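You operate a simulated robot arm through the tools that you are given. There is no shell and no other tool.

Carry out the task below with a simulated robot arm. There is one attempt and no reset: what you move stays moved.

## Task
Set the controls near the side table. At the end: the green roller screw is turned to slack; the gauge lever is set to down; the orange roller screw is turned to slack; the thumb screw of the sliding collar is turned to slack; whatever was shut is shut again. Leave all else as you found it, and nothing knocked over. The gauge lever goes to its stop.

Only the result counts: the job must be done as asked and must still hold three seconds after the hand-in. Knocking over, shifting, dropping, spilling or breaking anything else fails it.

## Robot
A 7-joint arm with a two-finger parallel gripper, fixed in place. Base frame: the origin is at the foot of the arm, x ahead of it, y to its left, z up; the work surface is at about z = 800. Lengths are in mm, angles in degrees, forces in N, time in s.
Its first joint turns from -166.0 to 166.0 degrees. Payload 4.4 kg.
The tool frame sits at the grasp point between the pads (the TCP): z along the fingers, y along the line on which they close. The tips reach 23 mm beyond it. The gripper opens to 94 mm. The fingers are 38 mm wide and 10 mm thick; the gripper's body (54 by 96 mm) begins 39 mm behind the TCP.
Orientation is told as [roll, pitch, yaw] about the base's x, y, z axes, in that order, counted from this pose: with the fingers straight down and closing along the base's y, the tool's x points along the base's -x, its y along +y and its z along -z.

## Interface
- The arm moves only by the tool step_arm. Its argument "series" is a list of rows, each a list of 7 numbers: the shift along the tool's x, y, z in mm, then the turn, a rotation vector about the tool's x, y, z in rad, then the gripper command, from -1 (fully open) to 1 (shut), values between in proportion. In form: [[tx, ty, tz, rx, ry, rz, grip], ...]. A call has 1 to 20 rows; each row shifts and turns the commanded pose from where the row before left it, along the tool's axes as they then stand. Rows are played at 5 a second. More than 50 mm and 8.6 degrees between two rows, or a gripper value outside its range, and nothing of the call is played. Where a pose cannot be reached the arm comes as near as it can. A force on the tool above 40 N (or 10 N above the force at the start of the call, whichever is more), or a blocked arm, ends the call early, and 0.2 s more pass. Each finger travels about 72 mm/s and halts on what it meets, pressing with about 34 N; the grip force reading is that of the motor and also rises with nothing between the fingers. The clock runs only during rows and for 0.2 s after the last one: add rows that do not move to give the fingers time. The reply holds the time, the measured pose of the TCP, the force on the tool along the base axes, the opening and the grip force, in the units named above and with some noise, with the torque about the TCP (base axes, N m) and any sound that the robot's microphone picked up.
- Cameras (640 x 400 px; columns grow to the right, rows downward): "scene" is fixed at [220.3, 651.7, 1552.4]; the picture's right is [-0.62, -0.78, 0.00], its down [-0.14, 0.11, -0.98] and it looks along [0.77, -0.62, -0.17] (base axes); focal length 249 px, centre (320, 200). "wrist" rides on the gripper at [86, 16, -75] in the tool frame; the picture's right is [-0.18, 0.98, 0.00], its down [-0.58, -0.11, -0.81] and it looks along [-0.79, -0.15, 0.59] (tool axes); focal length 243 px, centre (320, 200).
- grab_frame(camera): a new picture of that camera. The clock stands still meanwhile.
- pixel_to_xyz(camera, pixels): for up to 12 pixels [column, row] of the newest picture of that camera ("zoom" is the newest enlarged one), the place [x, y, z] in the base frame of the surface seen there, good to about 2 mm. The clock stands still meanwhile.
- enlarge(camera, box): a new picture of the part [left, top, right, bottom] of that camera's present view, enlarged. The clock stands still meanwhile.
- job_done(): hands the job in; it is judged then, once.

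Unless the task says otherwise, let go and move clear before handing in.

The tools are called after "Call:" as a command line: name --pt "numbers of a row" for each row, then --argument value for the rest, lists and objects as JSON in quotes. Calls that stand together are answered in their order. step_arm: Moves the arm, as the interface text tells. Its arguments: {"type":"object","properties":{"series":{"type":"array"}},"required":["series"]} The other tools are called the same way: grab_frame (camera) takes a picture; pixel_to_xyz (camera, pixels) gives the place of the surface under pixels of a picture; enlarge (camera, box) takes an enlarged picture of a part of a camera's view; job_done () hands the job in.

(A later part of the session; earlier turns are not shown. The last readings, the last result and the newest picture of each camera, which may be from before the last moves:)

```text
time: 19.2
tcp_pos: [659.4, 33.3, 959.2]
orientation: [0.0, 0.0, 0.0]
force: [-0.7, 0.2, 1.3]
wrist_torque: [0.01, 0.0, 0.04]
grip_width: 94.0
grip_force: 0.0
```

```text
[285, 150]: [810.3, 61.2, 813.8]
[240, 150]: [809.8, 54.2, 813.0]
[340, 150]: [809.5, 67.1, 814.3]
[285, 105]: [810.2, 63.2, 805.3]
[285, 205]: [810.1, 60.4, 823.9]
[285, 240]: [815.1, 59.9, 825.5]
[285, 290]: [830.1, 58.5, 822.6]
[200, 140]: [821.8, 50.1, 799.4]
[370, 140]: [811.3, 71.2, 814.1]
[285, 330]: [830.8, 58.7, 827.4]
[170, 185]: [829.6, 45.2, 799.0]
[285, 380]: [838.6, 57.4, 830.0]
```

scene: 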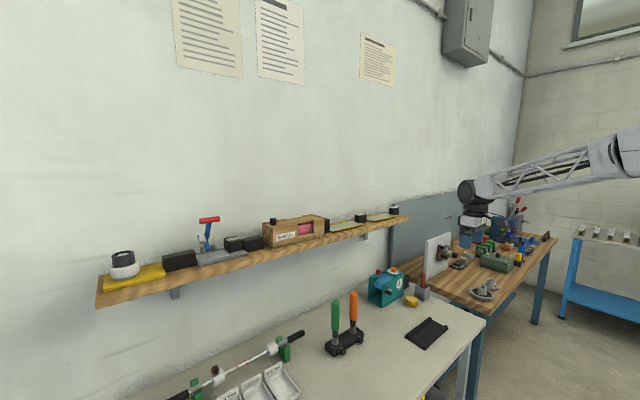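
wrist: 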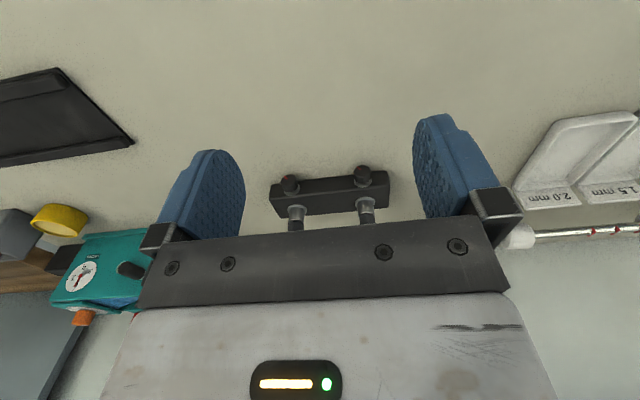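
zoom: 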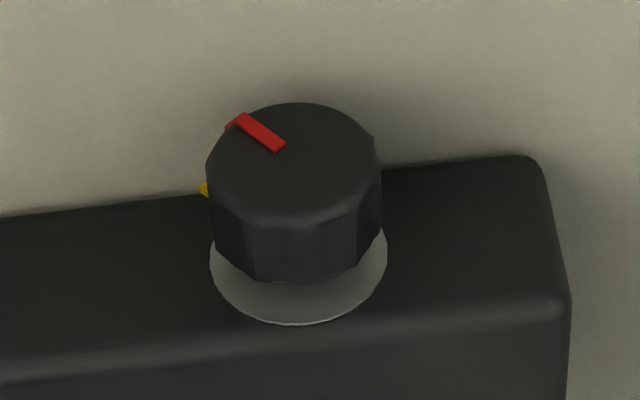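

The green knob's face is at x≈810, centre about (810,61.5,815.5), radius about 10.5 mm; pointer and yellow mark nearly line up. Next I'll go look at the collar's thumb screw near (961,476,872).

Call:
step_arm --pt "-16.7 46.9 0 0 0 0 -1" --pt "-16.7 46.9 0 0 0 0 -1" --pt "-16.7 46.9 0 0 0 0 -1" --pt "-16.7 46.9 0 0 0 0 -1" --pt "-16.7 46.9 0 0 0 0 -1" --pt "-16.7 46.9 0 0 0 0 -1" --pt "-16.7 46.9 0 0 0 0 -1" --pt "-16.7 46.9 0 0 0 0 -1" --pt "-16.7 46.9 0 0 0 0 -1" --pt "-13 40 -10 0 0 0 -1" --pt "0 0 0 0 0 0 -1"

Call:
grab_frame --camera "wrist"

Call:
enlarge --camera "wrist" --box '[240, 80, 420, 240]'

```text
time: 21.6
tcp_pos: [827.5, 496.5, 969.5]
orientation: [0.0, 0.0, 0.0]
force: [-0.6, -0.4, 0.0]
wrist_torque: [-0.03, 0.0, 0.02]
grip_width: 93.8
grip_force: 0.1
```

```text
taken
```

wrist: 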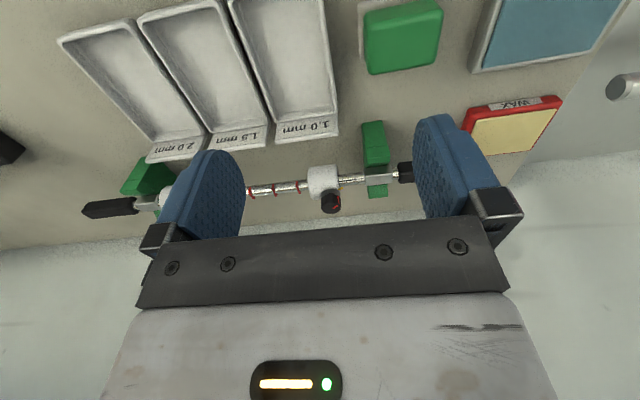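

```text
2.50 times, centred on (330, 160) of wrist
```

zoom: 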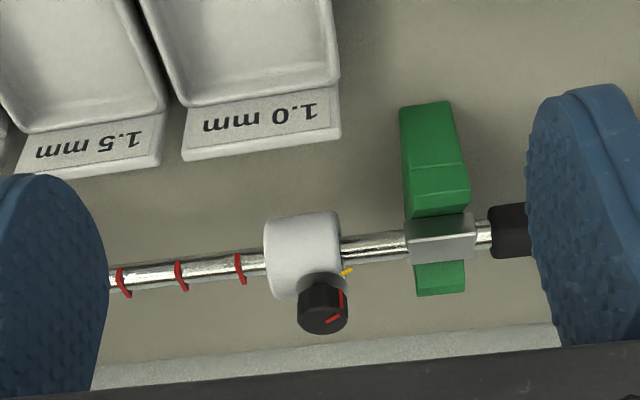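

Call:
enlarge --camera "wrist" --box '[300, 160, 360, 220]'

Call:
pixel_to_xyz --camera "zoom" --pixels '[[310, 300], [310, 270], [280, 300], [340, 290], [310, 330], [290, 120], [290, 60], [220, 100], [370, 90], [430, 120], [300, 210], [345, 165]]'

```text
6.67 times, centred on (330, 190) of wrist
```

zoom: 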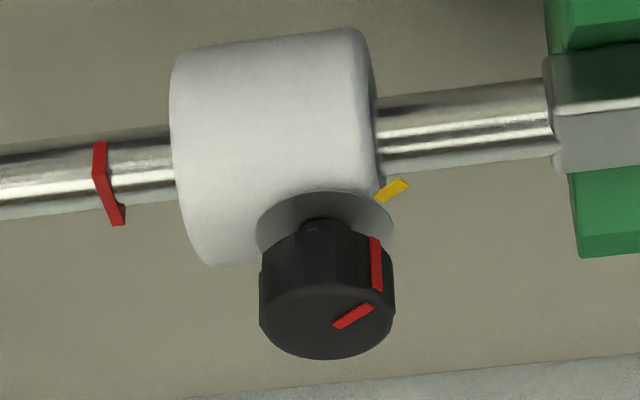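

```text
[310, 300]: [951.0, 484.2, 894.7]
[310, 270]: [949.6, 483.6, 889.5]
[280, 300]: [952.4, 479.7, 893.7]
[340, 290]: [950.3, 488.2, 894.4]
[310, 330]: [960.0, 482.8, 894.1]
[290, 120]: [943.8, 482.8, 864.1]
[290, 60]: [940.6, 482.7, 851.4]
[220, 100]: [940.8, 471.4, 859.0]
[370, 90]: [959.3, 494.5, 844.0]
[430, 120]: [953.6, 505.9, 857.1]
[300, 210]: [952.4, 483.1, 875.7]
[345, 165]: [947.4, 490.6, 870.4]
```

The collar's thumb screw points straight up, top face centre about (960,485,894), pointer next to the yellow mark as with the roller knobs, so yellow likely means tight. I'll go back to the green roller knob first, with a slight forward pitch and a narrowed opening.

Call:
step_arm --pt "10.75 -43.5 0.95 0 0 0 0.28" --pt "10.75 -43.5 0.95 0 0 0 0.28" --pt "10.75 -43.5 0.95 0 0 0 0.28" --pt "10.75 -43.5 0.95 0 0 0 0.28" --pt "10.75 -43.5 0.95 0 0 0 0.28" --pt "10.75 -43.5 0.95 0 0 0 0.28" --pt "10.75 -43.5 0.95 0 0 0 0.28" --pt "10.75 -43.5 0.95 0 0 0 0.28" --pt "10.75 -43.5 0.95 0 0 0 0.28" --pt "10.75 -43.5 0.95 0 0 0 0.28" --pt "0 0 0 0 -0.08725 0 0.28" --pt "0 0 0 0 -0.08725 0 0.28" --pt "0 0 0 0 0 0 0.28"

Call:
grab_frame --camera "wrist"

```text
time: 24.4
tcp_pos: [716.9, 60.6, 961.5]
orientation: [0.0, -10.0, 0.0]
force: [-0.4, -1.0, 0.8]
wrist_torque: [0.01, -0.02, 0.02]
grip_width: 33.9
grip_force: 0.0
```

```text
taken
```

wrist: 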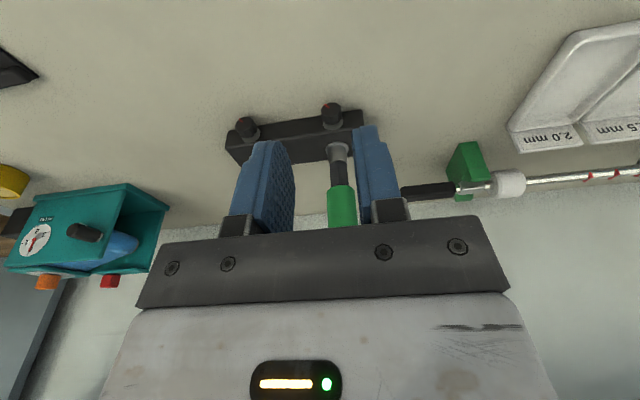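

The green knob is at (331,115), between the open fingers. I'll come to a hover about 45 mm short of the grasp and check the centring.

Call:
step_arm --pt "-21.6 0.3 32.2 0 0 0 0.28" --pt "-21.6 0.3 32.2 0 0 0 0.28" --pt "-21.6 0.3 32.2 0 0 0 0.28" --pt "0 0 0 0 0 0 0.28"

Call:
grab_frame --camera "wrist"

Call:
enlarge --camera "wrist" --box '[240, 40, 440, 240]'

Call:
enlarge --camera "scene" --box '[300, 280, 400, 370]'

```text
time: 25.4
tcp_pos: [797.7, 59.2, 875.8]
orientation: [-0.1, -10.1, 0.0]
force: [0.0, 0.5, 0.3]
wrist_torque: [-0.02, 0.0, -0.01]
grip_width: 33.9
grip_force: 0.1
```

```text
taken
```

wrist: 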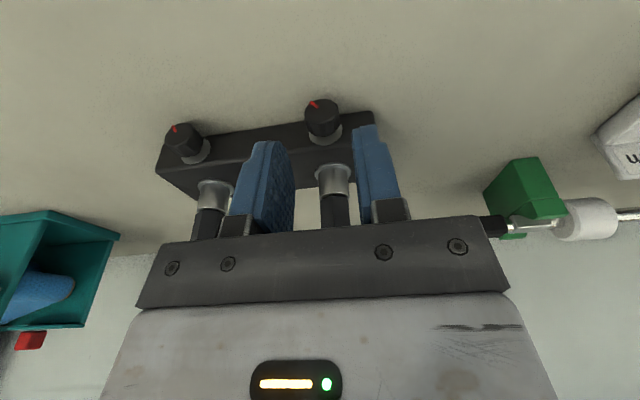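

```text
2.00 times, centred on (340, 140) of wrist
```

zoom: 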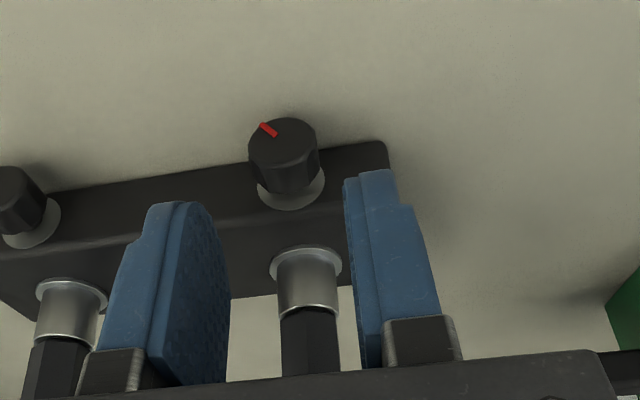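

```text
4.44 times, centred on (350, 325) of scene
```

zoom: 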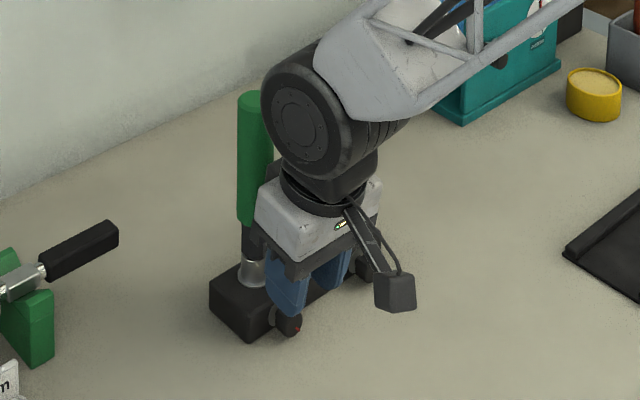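

The knob is visible at (322,118) ahead of the fingers and the gripper is clear of the green handle. I'll measure knob edges again to refine its y.

Call:
enlarge --camera "wrist" --box '[295, 85, 355, 155]'

Call:
pixel_to_xyz --camera "zoom" --pixels '[[270, 165], [220, 165], [320, 165], [195, 165], [345, 165], [270, 105], [270, 220], [270, 250], [220, 250], [330, 250], [230, 300], [280, 310]]'

```text
5.71 times, centred on (325, 120) of wrist
```

zoom: 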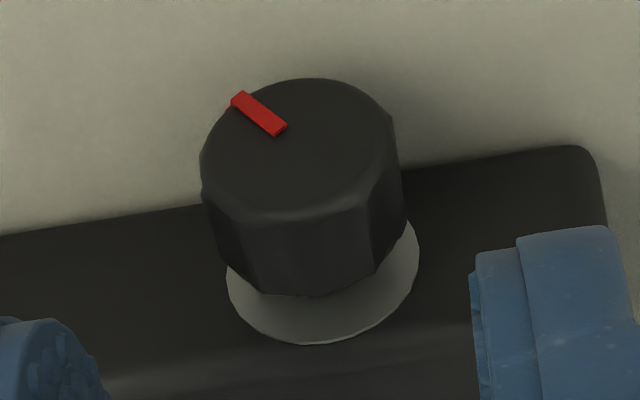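

```text
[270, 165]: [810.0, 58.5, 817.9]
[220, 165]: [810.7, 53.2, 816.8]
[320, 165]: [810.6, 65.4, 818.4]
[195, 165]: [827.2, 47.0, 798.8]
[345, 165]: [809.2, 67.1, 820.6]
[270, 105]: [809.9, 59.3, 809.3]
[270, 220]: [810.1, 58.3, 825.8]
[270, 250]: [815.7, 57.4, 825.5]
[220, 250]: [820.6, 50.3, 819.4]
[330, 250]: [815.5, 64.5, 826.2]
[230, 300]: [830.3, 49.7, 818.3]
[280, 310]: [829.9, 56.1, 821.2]
```

Knob centre refined to about (810, 61.7, 815.3). I'll take a few still readings to average out the TCP noise.

Call:
step_arm --pt "0 0 0 0 0 0 0.28"

Call:
step_arm --pt "0 0 0 0 0 0 0.28"

Call:
step_arm --pt "0 0 0 0 0 0 0.28"

```text
time: 25.8
tcp_pos: [798.2, 60.3, 874.8]
orientation: [0.0, -10.0, 0.0]
force: [0.1, 0.4, 0.6]
wrist_torque: [-0.01, 0.0, 0.03]
grip_width: 34.1
grip_force: 0.1
```

```text
time: 26.2
tcp_pos: [797.2, 60.6, 876.2]
orientation: [0.0, -10.0, 0.1]
force: [-0.6, -0.6, 0.1]
wrist_torque: [0.01, 0.0, -0.05]
grip_width: 33.9
grip_force: 0.1
```

```text
time: 26.6
tcp_pos: [797.8, 60.4, 875.9]
orientation: [0.0, -9.9, -0.1]
force: [0.5, 0.1, 0.2]
wrist_torque: [-0.06, 0.01, 0.02]
grip_width: 33.8
grip_force: 0.0
```

I'll tilt the hand 20° (body toward -y), narrow the opening to 28 mm and shift to a pre-grasp 30 mm off the knob.

Call:
step_arm --pt "0 0 0 -0.1146 0 0.0202 0.4" --pt "0 0 0 -0.1146 0 0.0202 0.4" --pt "0 0 0 -0.1146 0 0.0202 0.4" --pt "-0.3 -19.6 10.2 0 0 0 0.4" --pt "0 0 0 0 0 0 0.4"

Call:
enlarge --camera "wrist" --box '[240, 40, 440, 240]'

Call:
enlarge --camera "scene" --box '[300, 280, 400, 370]'

```text
time: 27.8
tcp_pos: [800.7, 46.3, 858.4]
orientation: [20.2, -9.4, -3.4]
force: [-0.4, -0.1, 0.8]
wrist_torque: [0.03, -0.01, -0.02]
grip_width: 28.2
grip_force: 0.0
```

```text
2.00 times, centred on (340, 140) of wrist
```

zoom: 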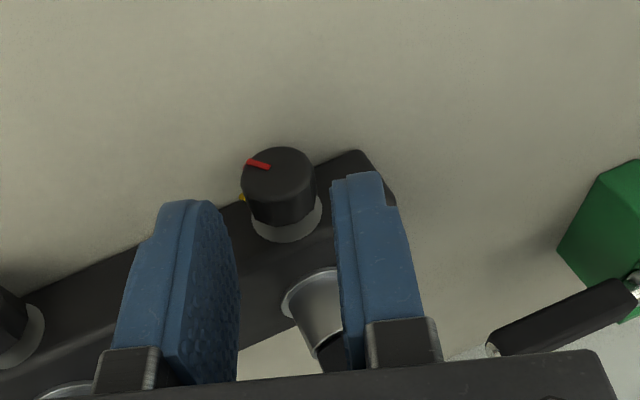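

```text
4.44 times, centred on (350, 325) of scene
```

zoom: 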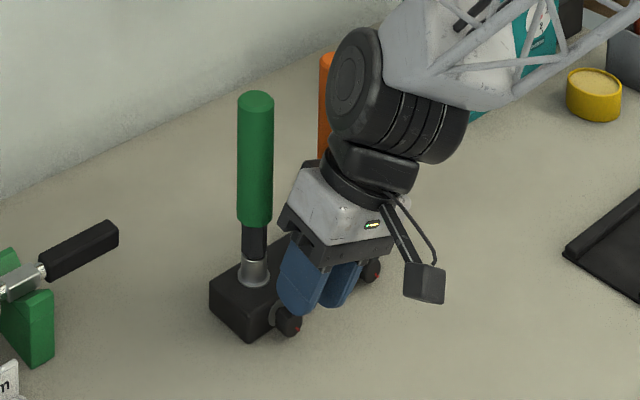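

The fingers straddle the green knob and everything is clear. I'll advance 30 mm along the fingers.

Call:
step_arm --pt "0 0 10 0 0 0 0.4" --pt "0 0 10 0 0 0 0.4" --pt "0 0 8 0 0 0 0.4" --pt "0 0 0 0 0 0 0.4"

Call:
enlarge --camera "wrist" --box '[240, 40, 440, 240]'

Call:
enlarge --camera "scene" --box '[320, 310, 390, 370]'

```text
time: 28.8
tcp_pos: [804.0, 54.8, 835.7]
orientation: [20.2, -9.4, -3.5]
force: [1.0, -0.4, 0.2]
wrist_torque: [0.03, -0.03, 0.01]
grip_width: 27.9
grip_force: 0.1
```

```text
2.00 times, centred on (340, 140) of wrist
```

zoom: 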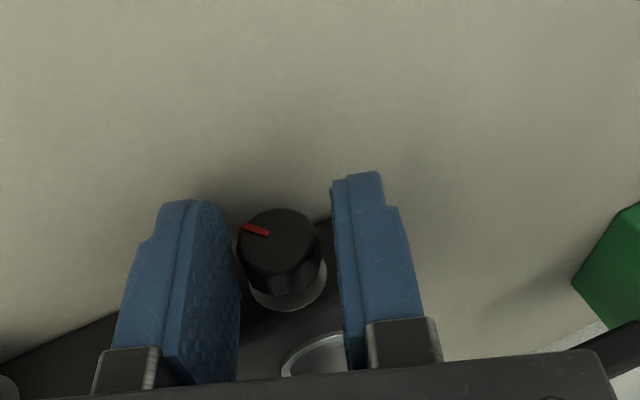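

```text
6.67 times, centred on (355, 340) of scene
```

zoom: 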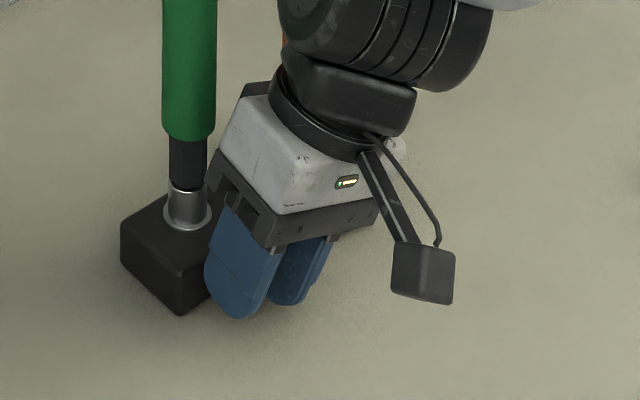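

The knob sits between the pads, well centred by the geometry; the fingers are rounded paddles. I'll advance 2.5 mm more and close.

Call:
step_arm --pt "0 0 2.5 0 0 0 0.4" --pt "0 0 0 0 0 0 0.48" --pt "0 0 0 0 0 0 0.54" --pt "0 0 0 0 0 0 0.6" --pt "0 0 0 0 0 0 0.7"

Call:
enlarge --camera "wrist" --box '[240, 40, 440, 240]'

```text
time: 30.0
tcp_pos: [804.0, 54.8, 832.1]
orientation: [20.4, -9.4, -3.5]
force: [-2.2, -27.0, 1.4]
wrist_torque: [-0.6, -0.11, -0.44]
grip_width: 24.9
grip_force: 12.2
```

```text
2.00 times, centred on (340, 140) of wrist
```

zoom: 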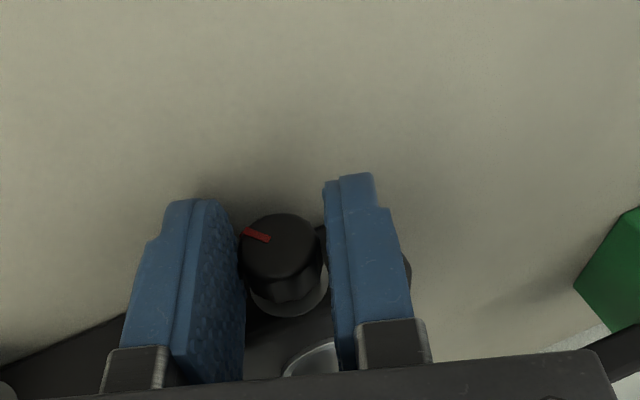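

Force of -27 N in y with 24.9 mm opening says the left (-y) finger touches first. I'll reopen, shift 2 mm toward -y, and close gently again.

Call:
step_arm --pt "0 0 0 0 0 0 0.4" --pt "0 -1.8 0 0 0 0 0.4" --pt "0 0 0 0 0 0 0.4"

Call:
enlarge --camera "wrist" --box '[280, 100, 380, 200]'

```text
time: 30.8
tcp_pos: [804.1, 54.7, 831.0]
orientation: [20.3, -9.3, -3.3]
force: [-4.9, 5.2, 15.8]
wrist_torque: [-0.04, 0.37, -0.11]
grip_width: 23.9
grip_force: 0.0
```

```text
4.00 times, centred on (330, 150) of wrist
```

zoom: 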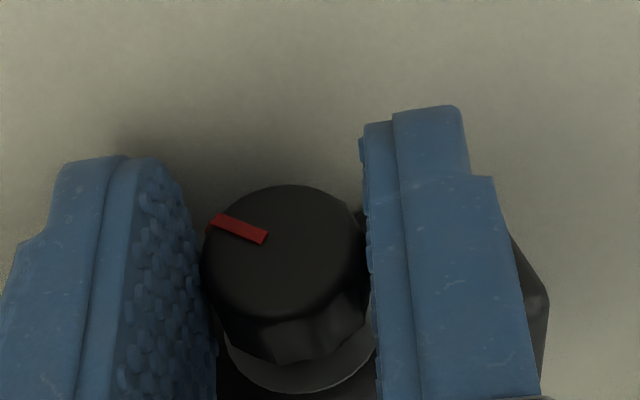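

The opening stuck at 23.9 mm with +15.8 N upward, so the low left fingertip is on the bench. I'll back off 6 mm along the fingers.

Call:
step_arm --pt "0 0 -6 0 0 0 0.4" --pt "0 0 0 0 0 0 0.4" --pt "0 0 0 0 0 0 0.4"

Call:
enlarge --camera "wrist" --box '[280, 100, 380, 200]'

Call:
enlarge --camera "scene" --box '[320, 310, 390, 370]'

```text
time: 31.6
tcp_pos: [803.9, 52.2, 837.0]
orientation: [20.3, -9.5, -3.6]
force: [1.3, 0.4, 0.3]
wrist_torque: [0.01, 0.02, -0.01]
grip_width: 28.4
grip_force: 0.0
```

```text
4.00 times, centred on (330, 150) of wrist
```

zoom: 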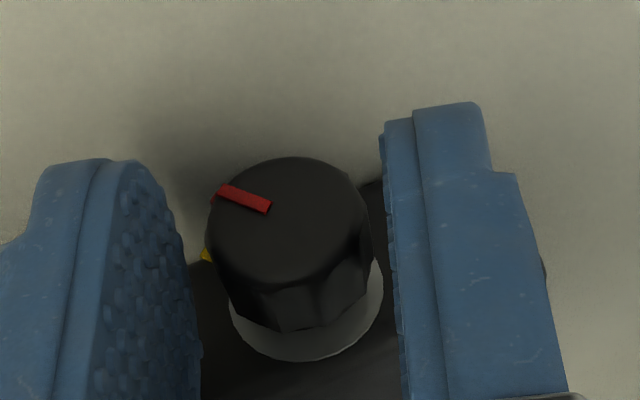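

```text
6.67 times, centred on (355, 340) of scene
```

zoom: 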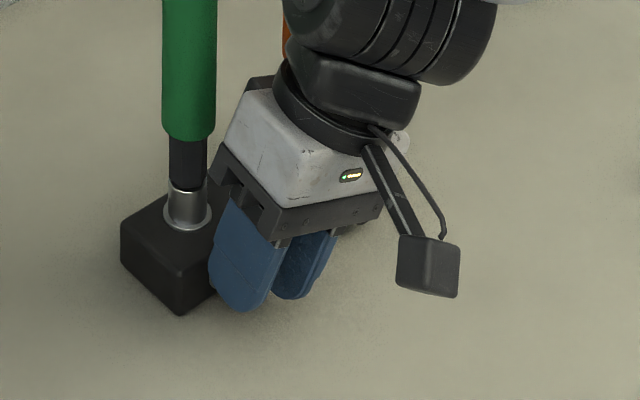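

Readings agree with the commanded pose; I suspect the rear-lower corner of the tilted, pitched finger met the bench. Let me check that the block hasn't shifted by measuring the knob again.

Call:
enlarge --camera "wrist" --box '[280, 100, 380, 200]'

Call:
pixel_to_xyz --camera "zoom" --pixels '[[290, 220], [215, 220], [365, 220], [290, 165], [290, 280], [330, 220], [250, 220], [100, 250], [175, 250], [160, 200], [395, 200], [390, 140]]'

Call:
grab_frame --camera "wrist"

```text
4.00 times, centred on (330, 150) of wrist
```

zoom: 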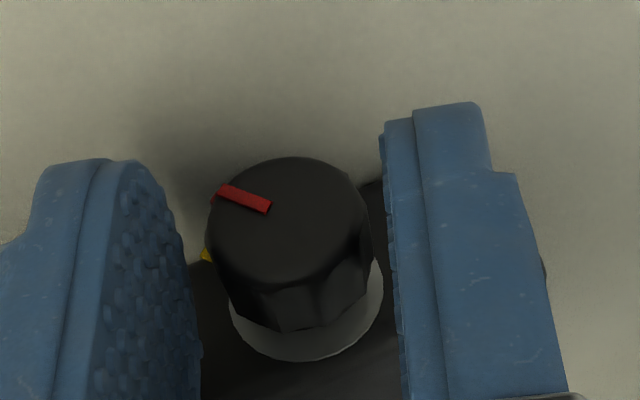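

```text
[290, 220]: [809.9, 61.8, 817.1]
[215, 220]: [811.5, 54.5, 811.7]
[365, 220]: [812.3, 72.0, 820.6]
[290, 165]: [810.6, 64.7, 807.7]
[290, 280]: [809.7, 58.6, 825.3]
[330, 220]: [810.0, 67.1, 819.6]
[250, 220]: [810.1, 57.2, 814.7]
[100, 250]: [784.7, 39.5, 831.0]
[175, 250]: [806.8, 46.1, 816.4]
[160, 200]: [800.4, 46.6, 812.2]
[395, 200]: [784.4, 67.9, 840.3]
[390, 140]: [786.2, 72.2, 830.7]
```

```text
taken
```

wrist: 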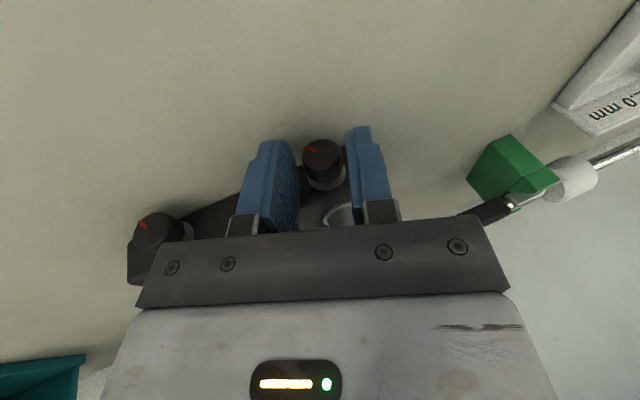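

The block hasn't moved (knob still centred near y=61.6, z≈816). I'll back off, bring the roll back to upright, and try a first grip test from straight above where the tips have more bench clearance.

Call:
step_arm --pt "0 0 -20 0 0 0 0.32" --pt "0 0 0 0.1146 0 -0.0202 0.32" --pt "0 0 0 0.1146 0 -0.0202 0.32" --pt "0 0 0 0.1146 0 -0.0202 0.32" --pt "1.07 15.9 -1.4 0 0 0 0.32" --pt "0 0 12 0 0 0 0.32" --pt "0 0 11 0 0 0 0.32" --pt "0 0 0 0 0 0 0.32"

Call:
enlarge --camera "wrist" --box '[280, 100, 380, 200]'

Call:
pixel_to_xyz --camera "zoom" --pixels '[[290, 220], [215, 220], [365, 220], [290, 165], [290, 280], [330, 220], [250, 220], [100, 250], [175, 250], [160, 200], [395, 200], [390, 140]]'

```text
time: 33.4
tcp_pos: [802.9, 61.8, 834.0]
orientation: [0.0, -10.0, -0.1]
force: [0.3, -0.1, 0.0]
wrist_torque: [-0.03, 0.01, 0.01]
grip_width: 32.1
grip_force: 0.0
```

```text
4.00 times, centred on (330, 150) of wrist
```

zoom: 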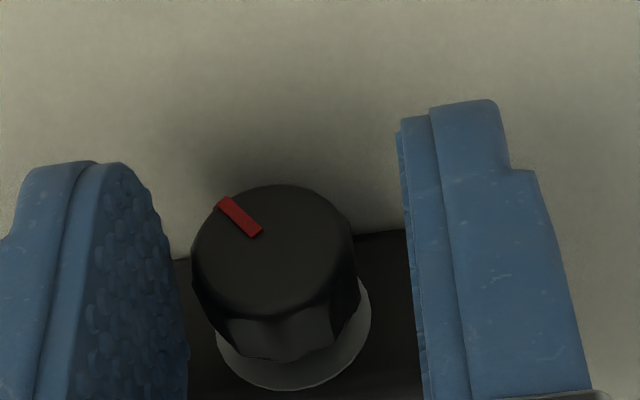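

```text
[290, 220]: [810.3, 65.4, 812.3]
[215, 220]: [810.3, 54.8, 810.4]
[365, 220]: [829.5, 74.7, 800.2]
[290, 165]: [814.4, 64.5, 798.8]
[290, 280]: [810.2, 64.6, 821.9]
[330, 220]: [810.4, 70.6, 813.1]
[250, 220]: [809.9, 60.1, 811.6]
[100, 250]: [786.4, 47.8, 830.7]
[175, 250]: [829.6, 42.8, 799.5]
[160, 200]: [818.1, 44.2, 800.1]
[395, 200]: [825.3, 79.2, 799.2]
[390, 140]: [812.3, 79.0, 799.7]
```

Averaging several views the knob is at y≈61.7, matching the TCP. I'll lower 2 mm and close in small steps, watching forces.

Call:
step_arm --pt "0 0 2 0 0 0 0.32" --pt "0 0 0 0 0 0 0.45" --pt "0 0 0 0 0 0 0.45"

Call:
step_arm --pt "0 0 0 0 0 0 0.48" --pt "0 0 0 0 0 0 0.5"

Call:
step_arm --pt "0 0 0 0 0 0 0.52" --pt "0 0 0 0 0 0 0.52"

```text
time: 34.2
tcp_pos: [802.4, 61.8, 832.8]
orientation: [0.0, -9.9, 0.0]
force: [1.1, -2.5, -0.1]
wrist_torque: [-0.05, -0.04, -0.02]
grip_width: 26.4
grip_force: 0.8
```

```text
time: 34.8
tcp_pos: [802.9, 63.1, 831.5]
orientation: [0.0, -10.0, -0.1]
force: [0.9, -5.9, -1.4]
wrist_torque: [-0.07, -0.06, -0.01]
grip_width: 26.2
grip_force: 3.3
```

```text
time: 35.4
tcp_pos: [803.2, 62.6, 831.3]
orientation: [0.0, -10.0, 0.0]
force: [1.8, -8.0, -2.2]
wrist_torque: [-0.12, 0.01, -0.05]
grip_width: 26.2
grip_force: 4.1
```

Contact at 26.2 mm with a growing -y force means the left pad meets the knob first, so the knob is about 1.5 mm toward -y. I'll loosen slightly, shift -1.5 mm and close again.

Call:
step_arm --pt "0 0 0 0 0 0 0.4" --pt "0 -1.5 0 0 0 0 0.4" --pt "0 0 0 0 0 0 0.46" --pt "0 0 0 0 0 0 0.46"

Call:
step_arm --pt "0 0 0 0 0 0 0.5" --pt "0 0 0 0 0 0 0.5"

Call:
step_arm --pt "0 0 0 0 0 0 0.53" --pt "0 0 0 0 0 0 0.53"

```text
time: 36.4
tcp_pos: [803.6, 60.9, 831.2]
orientation: [0.0, -9.9, 0.0]
force: [-0.1, 0.0, -0.2]
wrist_torque: [0.01, 0.0, 0.02]
grip_width: 25.5
grip_force: 0.1
```

```text
time: 37.0
tcp_pos: [804.1, 61.1, 831.6]
orientation: [0.0, -10.0, 0.0]
force: [-1.1, 0.6, -0.1]
wrist_torque: [0.01, -0.01, 0.01]
grip_width: 23.7
grip_force: 0.0
```

```text
time: 37.6
tcp_pos: [802.6, 60.1, 833.4]
orientation: [0.0, -10.0, -0.1]
force: [-0.5, -0.9, -0.8]
wrist_torque: [-0.01, -0.01, -0.02]
grip_width: 23.2
grip_force: 0.9
```

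Now the width stalls at 23.2 mm with no net force, so both pads touch. I'll squeeze harder.

Call:
step_arm --pt "0 0 0 0 0 0 0.65" --pt "0 0 0 0 0 0 0.8" --pt "0 0 0 0 0 0 0.9"

Call:
enlarge --camera "wrist" --box '[280, 100, 380, 200]'

```text
time: 38.4
tcp_pos: [802.1, 59.9, 832.1]
orientation: [0.0, -10.0, -0.2]
force: [-0.1, -22.1, 0.2]
wrist_torque: [-0.33, 0.0, -0.32]
grip_width: 21.5
grip_force: 45.1
```

```text
4.00 times, centred on (330, 150) of wrist
```

zoom: 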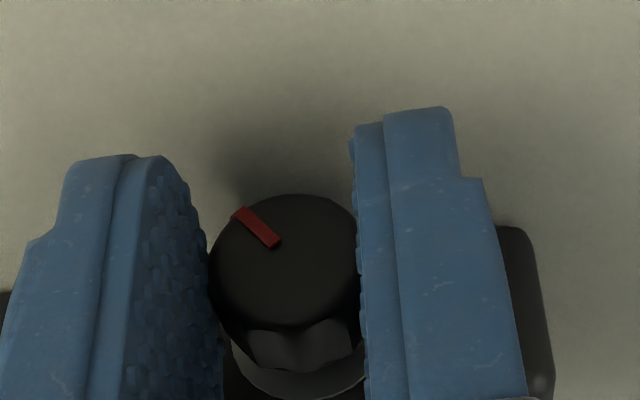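

Firm grip at 21.5 mm but a -22 N sideways load; I'll shift 1 mm toward -y to relax it.

Call:
step_arm --pt "0 -0.5 0 0 0 0 0.9" --pt "0 -0.5 0 0 0 0 0.9" --pt "0 0 0 0 0 0 0.9"

```text
time: 39.2
tcp_pos: [802.8, 60.0, 832.3]
orientation: [-0.1, -10.0, 0.0]
force: [3.0, 8.1, -10.4]
wrist_torque: [0.18, -0.44, 0.06]
grip_width: 21.8
grip_force: 45.0
```

Near neutral now. I'll turn the knob 15° counter-clockwise (seen from its face) by rolling the hand about the knob axis and look at the torque.

Call:
step_arm --pt "0.01 1.351 0.058 0.086 0 -0.01515 0.9" --pt "0.01 1.351 0.058 0.086 0 -0.01515 0.9" --pt "0.01 1.351 0.058 0.086 0 -0.01515 0.9" --pt "0 0 0 0 0 0 0.9"

Call:
enlarge --camera "wrist" --box '[280, 100, 380, 200]'

```text
time: 40.2
tcp_pos: [803.3, 63.7, 830.7]
orientation: [-15.3, -9.7, 2.6]
force: [-10.6, 11.6, -2.9]
wrist_torque: [0.14, 0.09, 0.08]
grip_width: 21.8
grip_force: 45.0
```

```text
4.00 times, centred on (330, 150) of wrist
```

zoom: 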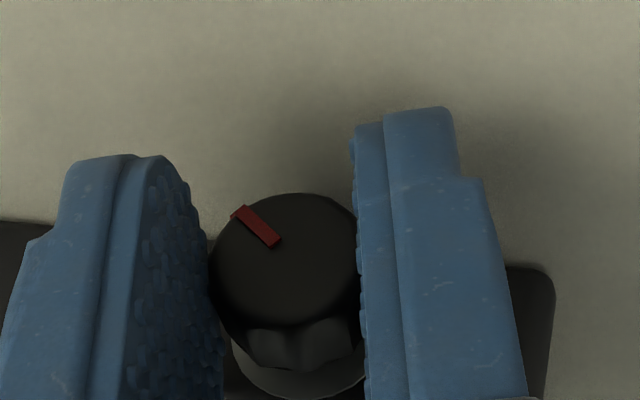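

The knob turned freely with the hand (pointer kept its place relative to the pads), so counter-clockwise is the free direction. I'll release, back off, swing the hand to +18°, and re-approach for another stroke.

Call:
step_arm --pt "0 0 0 0 0 0 0.4" --pt "0 0 0 0 0 0 0.4" --pt "0 0 -12.5 0 0 0 0.4" --pt "0 0 -12.5 0 0 0 0.4" --pt "0.03 -3.843 0.18 -0.09455 0 0.0167 0.4" --pt "0.03 -3.843 0.18 -0.09455 0 0.0167 0.4" --pt "0.03 -3.843 0.18 -0.09455 0 0.0167 0.4" --pt "0.03 -3.843 0.18 -0.09455 0 0.0167 0.4" --pt "0.03 -3.843 0.18 -0.09455 0 0.0167 0.4" --pt "0.03 -3.843 0.18 -0.09455 0 0.0167 0.4" --pt "0 0 0 0 0 0 0.4"

Call:
enlarge --camera "wrist" --box '[280, 60, 380, 200]'

```text
time: 42.6
tcp_pos: [798.7, 46.4, 853.9]
orientation: [18.3, -9.4, -3.3]
force: [0.7, -0.1, -0.6]
wrist_torque: [0.02, -0.02, 0.0]
grip_width: 28.5
grip_force: 0.0
```

```text
2.86 times, centred on (330, 130) of wrist
```

zoom: 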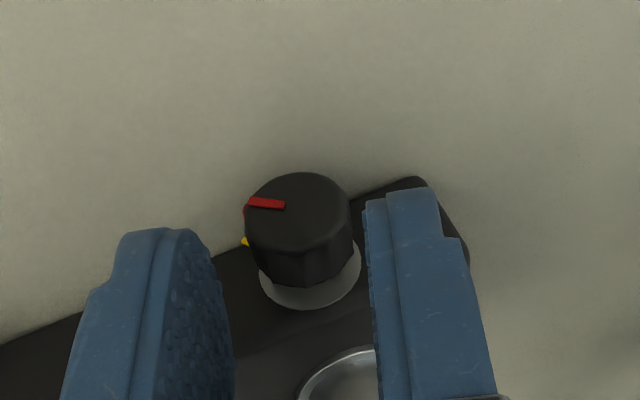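

The pointer has moved relative to the yellow mark as expected. I'll approach 23 mm along the fingers and close in steps.

Call:
step_arm --pt "0 0 12 0 0 0 0.4" --pt "0 0 11 0 0 0 0.4" --pt "0 0 0 0 0 0 0.5" --pt "0 0 0 0 0 0 0.53"

Call:
step_arm --pt "0 0 0 0 0 0 0.58" --pt "0 0 0 0 0 0 0.62"

```text
time: 43.6
tcp_pos: [803.4, 55.4, 833.4]
orientation: [18.3, -9.5, -3.0]
force: [1.7, -5.6, -1.5]
wrist_torque: [-0.08, -0.02, -0.07]
grip_width: 24.4
grip_force: 3.1
```

```text
time: 44.2
tcp_pos: [803.6, 55.7, 833.0]
orientation: [18.3, -9.5, -3.2]
force: [4.4, -13.6, -4.2]
wrist_torque: [-0.18, -0.17, -0.19]
grip_width: 23.9
grip_force: 6.4
```

Left pad touches first again by about 1 mm; I'll shift -1.1 mm along the closing axis and then squeeze.

Call:
step_arm --pt "0 0 0 0 0 0 0.45" --pt "0 -1.1 0 0 0 0 0.45" --pt "0 0 0 0 0 0 0.55" --pt "0 0 0 0 0 0 0.65"

Call:
step_arm --pt "0 0 0 0 0 0 0.8" --pt "0 0 0 0 0 0 0.9"

```text
time: 45.2
tcp_pos: [802.4, 54.3, 832.7]
orientation: [18.2, -9.5, -3.2]
force: [0.6, -6.9, -1.0]
wrist_torque: [-0.08, 0.14, -0.03]
grip_width: 21.6
grip_force: 43.9
```

```text
time: 45.8
tcp_pos: [803.2, 53.3, 832.9]
orientation: [18.3, -9.5, -3.2]
force: [0.4, -10.8, -2.2]
wrist_torque: [-0.1, -0.03, -0.14]
grip_width: 21.3
grip_force: 44.9
```

Grip is good (21.3 mm, 45 N). Now a 38° counter-clockwise stroke.

Call:
step_arm --pt "0.014 1.6 0.079 0.09455 0 -0.0167 0.9" --pt "0.014 1.6 0.079 0.09455 0 -0.0167 0.9" --pt "0.014 1.6 0.079 0.09455 0 -0.0167 0.9" --pt "0.014 1.677 0.079 0.09455 0 -0.0167 0.9" --pt "0.014 1.677 0.079 0.09455 0 -0.0167 0.9" --pt "0.014 1.677 0.079 0.09455 0 -0.0167 0.9" --pt "0.014 1.677 0.079 0.09455 0 -0.0167 0.9"

Call:
enlarge --camera "wrist" --box '[280, 60, 380, 200]'

```text
time: 47.4
tcp_pos: [803.2, 66.1, 831.2]
orientation: [-20.9, -9.5, 3.6]
force: [6.2, 30.5, -4.2]
wrist_torque: [0.56, -1.22, 0.81]
grip_width: 21.1
grip_force: 45.3
```

```text
2.86 times, centred on (330, 130) of wrist
```

zoom: 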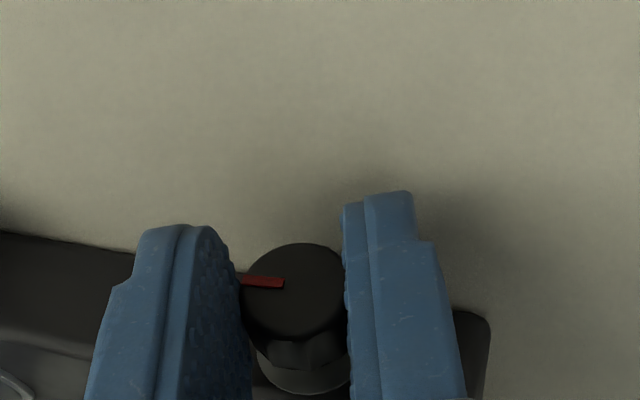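

The knob followed again (total ~53°), but a +30 N side load built up; I'll release and back off, then check block position.

Call:
step_arm --pt "0 0.8 0 0 0 0 0.8" --pt "0 0 0 0 0 0 0.4" --pt "0 0 0 0 0 0 0.4" --pt "0 0 -12.5 0 0 0 0.4" --pt "0 0 -12.5 0 0 0 0.4" --pt "0 0 0 0 0 0 0.4"

Call:
enlarge --camera "wrist" --box '[280, 60, 380, 200]'

Call:
enlarge --camera "scene" --box '[300, 280, 400, 370]'

```text
time: 48.8
tcp_pos: [798.5, 74.9, 855.1]
orientation: [-20.8, -9.4, 3.5]
force: [-0.2, 0.8, 0.3]
wrist_torque: [-0.01, 0.01, 0.02]
grip_width: 28.2
grip_force: 0.0
```

```text
2.86 times, centred on (330, 130) of wrist
```

zoom: 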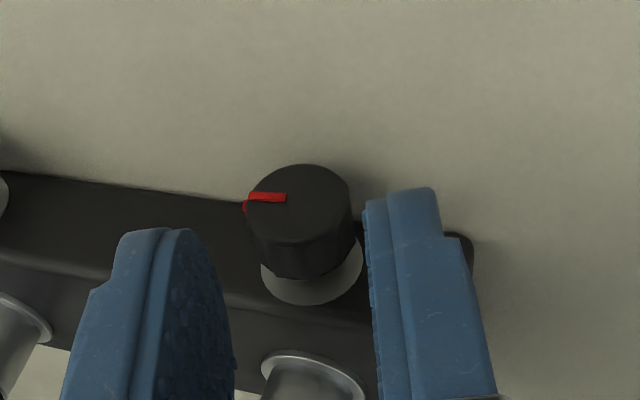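

```text
4.44 times, centred on (350, 325) of scene
```

zoom: 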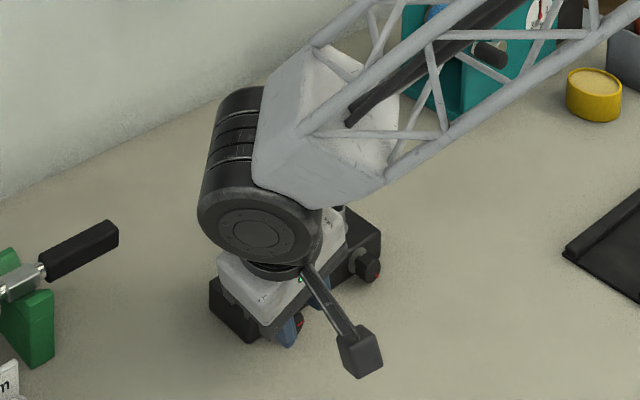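

The block hasn't moved. Knob has turned about 53° so far without reaching a stop; I'll swing back to +18° for another stroke.

Call:
step_arm --pt "0.035 -4.2 0.2 -0.09627 0 0.017 0.4" --pt "0.035 -4.2 0.2 -0.09627 0 0.017 0.4" --pt "0.035 -4.2 0.2 -0.09627 0 0.017 0.4" --pt "0.035 -4.2 0.2 -0.09627 0 0.017 0.4" --pt "0.035 -4.2 0.2 -0.09627 0 0.017 0.4" --pt "0.035 -4.2 0.2 -0.09627 0 0.017 0.4" --pt "0.035 -4.2 0.2 -0.09627 0 0.017 0.4" --pt "0 0 0 0 0 0 0.4"

Call:
enlarge --camera "wrist" --box '[280, 60, 380, 200]'

```text
time: 50.6
tcp_pos: [799.1, 44.9, 854.5]
orientation: [19.0, -9.5, -3.2]
force: [-0.4, 0.3, -0.3]
wrist_torque: [0.01, 0.01, 0.03]
grip_width: 27.9
grip_force: 0.1
```

```text
2.86 times, centred on (330, 130) of wrist
```

zoom: 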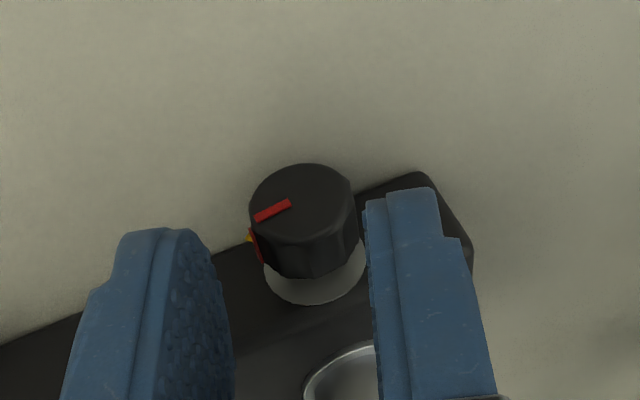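

Pointer now points left-down in the picture, clearly past the yellow mark. I'll approach and re-grip for another stroke.

Call:
step_arm --pt "0 0 12 0 0 0 0.4" --pt "0 0 11 0 0 0 0.4" --pt "0 0 0 0 0 0 0.5" --pt "0 0 0 0 0 0 0.55" --pt "0 0 0 0 0 0 0.6"

```text
time: 51.8
tcp_pos: [802.5, 53.7, 833.3]
orientation: [19.0, -9.5, -3.2]
force: [-0.8, 10.1, 2.1]
wrist_torque: [0.2, 0.12, 0.19]
grip_width: 23.5
grip_force: 5.5
```

Right pad is now pressing first (+10 N); I'll shift +0.8 mm and squeeze.

Call:
step_arm --pt "0 0 0 0 0 0 0.5" --pt "0 0.8 0 0 0 0 0.5" --pt "0 0 0 0 0 0 0.6" --pt "0 0 0 0 0 0 0.75" --pt "0 0 0 0 0 0 0.9"

```text
time: 53.0
tcp_pos: [803.2, 53.8, 832.8]
orientation: [19.1, -9.5, -3.1]
force: [-0.3, 8.8, 1.1]
wrist_torque: [0.16, -0.08, 0.04]
grip_width: 21.8
grip_force: 44.9
```

Good balanced grip. Another 39° stroke with a slightly larger pivot radius to keep the side load low.

Call:
step_arm --pt "0.017 1.95 0.094 0.09627 0 -0.017 0.9" --pt "0.017 1.95 0.094 0.09627 0 -0.017 0.9" --pt "0.017 1.95 0.094 0.09627 0 -0.017 0.9" --pt "0.017 1.95 0.094 0.09627 0 -0.017 0.9" --pt "0.017 1.95 0.094 0.09627 0 -0.017 0.9" --pt "0.017 1.95 0.094 0.09627 0 -0.017 0.9" --pt "0.017 1.95 0.094 0.09627 0 -0.017 0.9"

Call:
enlarge --camera "wrist" --box '[280, 60, 380, 200]'

```text
time: 54.6
tcp_pos: [803.8, 65.6, 832.9]
orientation: [-20.9, -9.2, 3.4]
force: [18.1, -9.4, -25.3]
wrist_torque: [-0.02, -0.47, 0.14]
grip_width: 21.8
grip_force: 44.9
```

```text
2.86 times, centred on (330, 130) of wrist
```

zoom: 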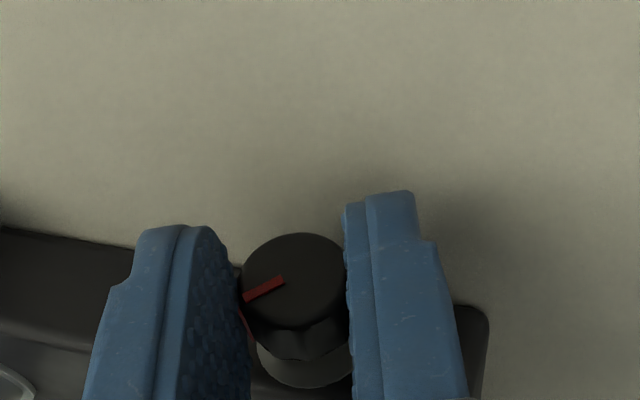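

The knob followed again (~92° total) with no turning resistance. Release, back off and swing back for another stroke.

Call:
step_arm --pt "0 0 0 0 0 0 0.4" --pt "0 0 0 0 0 0 0.4" --pt "0 0 -12.5 0 0 0 0.4" --pt "0 0 -12.5 0 0 0 0.4" --pt "0.037 -4.35 0.21 -0.09627 0 0.017 0.4" --pt "0.037 -4.35 0.21 -0.09627 0 0.017 0.4" --pt "0.037 -4.35 0.21 -0.09627 0 0.017 0.4" --pt "0.037 -4.35 0.21 -0.09627 0 0.017 0.4" --pt "0.037 -4.35 0.21 -0.09627 0 0.017 0.4" --pt "0.037 -4.35 0.21 -0.09627 0 0.017 0.4" --pt "0.037 -4.35 0.21 -0.09627 0 0.017 0.4" --pt "0 0 0 0 0 0 0.4"

Call:
enlarge --camera "wrist" --box '[280, 60, 380, 200]'

```text
time: 57.2
tcp_pos: [799.4, 45.9, 858.8]
orientation: [19.0, -9.6, -3.3]
force: [0.2, 1.1, 0.5]
wrist_torque: [0.0, -0.01, 0.0]
grip_width: 28.2
grip_force: 0.0
```

```text
2.86 times, centred on (330, 130) of wrist
```

zoom: 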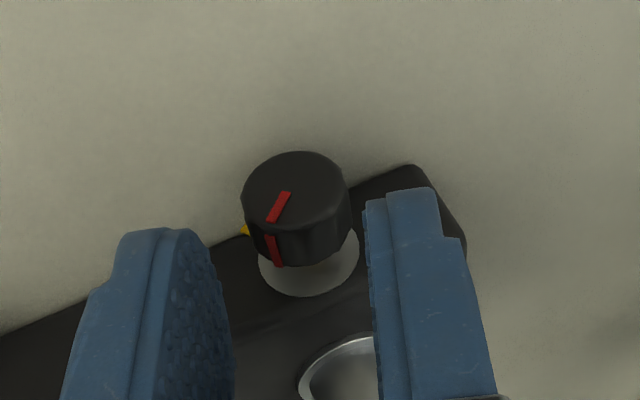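

Pointer has moved further; I'm 4 mm higher than before, so I'll adjust (-1.2 lateral, 27 mm in) and re-grip.

Call:
step_arm --pt "0 -1.2 13 0 0 0 0.4" --pt "0 0 13 0 0 0 0.4" --pt "0 0 0.5 0 0 0 0.5" --pt "0 0 0 0 0 0 0.55" --pt "0 0 0 0 0 0 0.6"

```text
time: 58.4
tcp_pos: [803.5, 54.2, 833.2]
orientation: [18.9, -9.5, -3.2]
force: [-2.4, 10.8, 0.0]
wrist_torque: [0.16, -0.01, 0.21]
grip_width: 23.1
grip_force: 5.6
```

Call:
step_arm --pt "0 0 0 0 0 0 0.5" --pt "0 0.6 0 0 0 0 0.5" --pt "0 0 0 0 0 0 0.6" --pt "0 0 0 0 0 0 0.75" --pt "0 0 0 0 0 0 0.9"

```text
time: 59.6
tcp_pos: [804.2, 55.1, 831.1]
orientation: [19.0, -9.5, -3.2]
force: [1.5, 31.8, 4.3]
wrist_torque: [0.56, -0.02, 0.29]
grip_width: 21.5
grip_force: 44.7
```

A +32 N side load means I should shift about 1.2 mm further toward +y before turning.

Call:
step_arm --pt "0 0.6 0 0 0 0 0.9" --pt "0 0.5 0 0 0 0 0.9" --pt "0 0 0 0 0 0 0.9"

```text
time: 60.4
tcp_pos: [804.0, 54.4, 831.5]
orientation: [19.1, -9.5, -3.2]
force: [4.6, 14.8, -7.7]
wrist_torque: [0.18, -0.62, -0.13]
grip_width: 21.1
grip_force: 44.7
```

The load is down to about 15 N. Now the next 39° counter-clockwise stroke, watching torque.

Call:
step_arm --pt "0.016 1.95 0.09 0.09627 0 -0.017 0.9" --pt "0.016 1.85 0.09 0.09627 0 -0.017 0.9" --pt "0.016 1.85 0.09 0.09627 0 -0.017 0.9" --pt "0.016 1.85 0.09 0.09627 0 -0.017 0.9"

Call:
step_arm --pt "0.016 1.85 0.09 0.09627 0 -0.017 0.9" --pt "0.016 1.85 0.09 0.09627 0 -0.017 0.9" --pt "0.016 1.85 0.09 0.09627 0 -0.017 0.9"

Call:
enlarge --camera "wrist" --box '[280, 60, 380, 200]'

```text
time: 61.4
tcp_pos: [804.6, 61.2, 833.0]
orientation: [-3.9, -10.0, 0.7]
force: [12.8, -26.7, -18.4]
wrist_torque: [-0.39, 0.23, -0.01]
grip_width: 21.2
grip_force: 45.7
```

```text
time: 61.7
tcp_pos: [803.7, 60.8, 834.6]
orientation: [-5.1, -9.9, 0.9]
force: [2.6, -4.0, -2.3]
wrist_torque: [-0.07, 0.61, 0.11]
grip_width: 20.7
grip_force: 45.1
stopped in row 1: the force on the tool passed its limit at 54 N (the readings are from after the stop); the commanded pose is now the measured one
```

```text
2.86 times, centred on (330, 130) of wrist
```

zoom: 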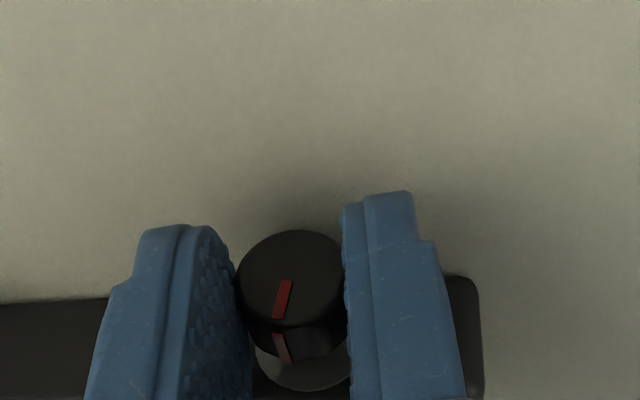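

The call stopped on a force peak of 54 N; the pointer now points nearly up (straight down in the picture), roughly 120° from the start. I'll release, back off and look whether this is the stop.

Call:
step_arm --pt "0 0 0 0 0 0 0.4" --pt "0 0 0 0 0 0 0.4" --pt "0 0 -12.5 0 0 0 0.4" --pt "0 0 -12.5 0 0 0 0.4" --pt "0 0 0 0 0 0 0.4"

Call:
enlarge --camera "wrist" --box '[280, 60, 380, 200]'

Call:
enlarge --camera "scene" --box '[300, 280, 400, 370]'

```text
time: 62.9
tcp_pos: [799.8, 64.1, 857.1]
orientation: [-5.1, -9.9, 0.8]
force: [1.1, 0.4, -0.4]
wrist_torque: [0.02, 0.01, -0.01]
grip_width: 28.2
grip_force: 0.0
```

```text
2.86 times, centred on (330, 130) of wrist
```

zoom: 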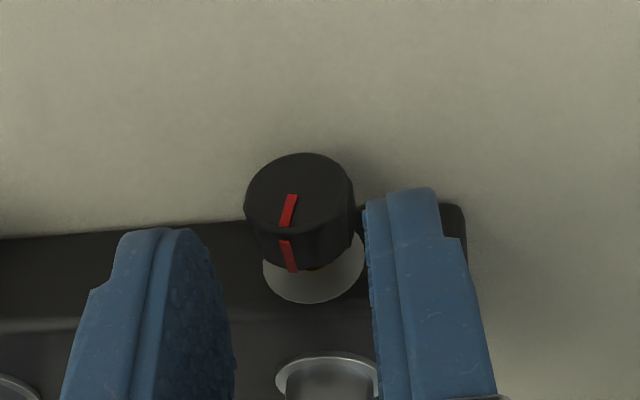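

```text
4.44 times, centred on (350, 325) of scene
```

zoom: 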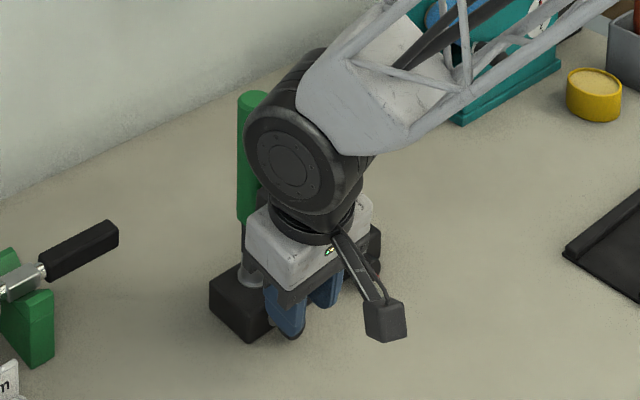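

The pointer is near 12 o'clock, about 120° from its start. To test for a stop I'll grip here and try a further 12°.

Call:
step_arm --pt "0 0 13 0 0 0 0.4" --pt "0 0 13 0 0 0 0.4" --pt "0 0 0 0 0 0 0.5" --pt "0 0 0 0 0 0 0.55" --pt "0 0 0 0 0 0 0.6"

```text
time: 64.1
tcp_pos: [804.0, 62.1, 831.9]
orientation: [-5.1, -10.0, 0.7]
force: [2.4, -5.7, 0.4]
wrist_torque: [-0.08, -0.03, 0.04]
grip_width: 21.5
grip_force: 3.3
```

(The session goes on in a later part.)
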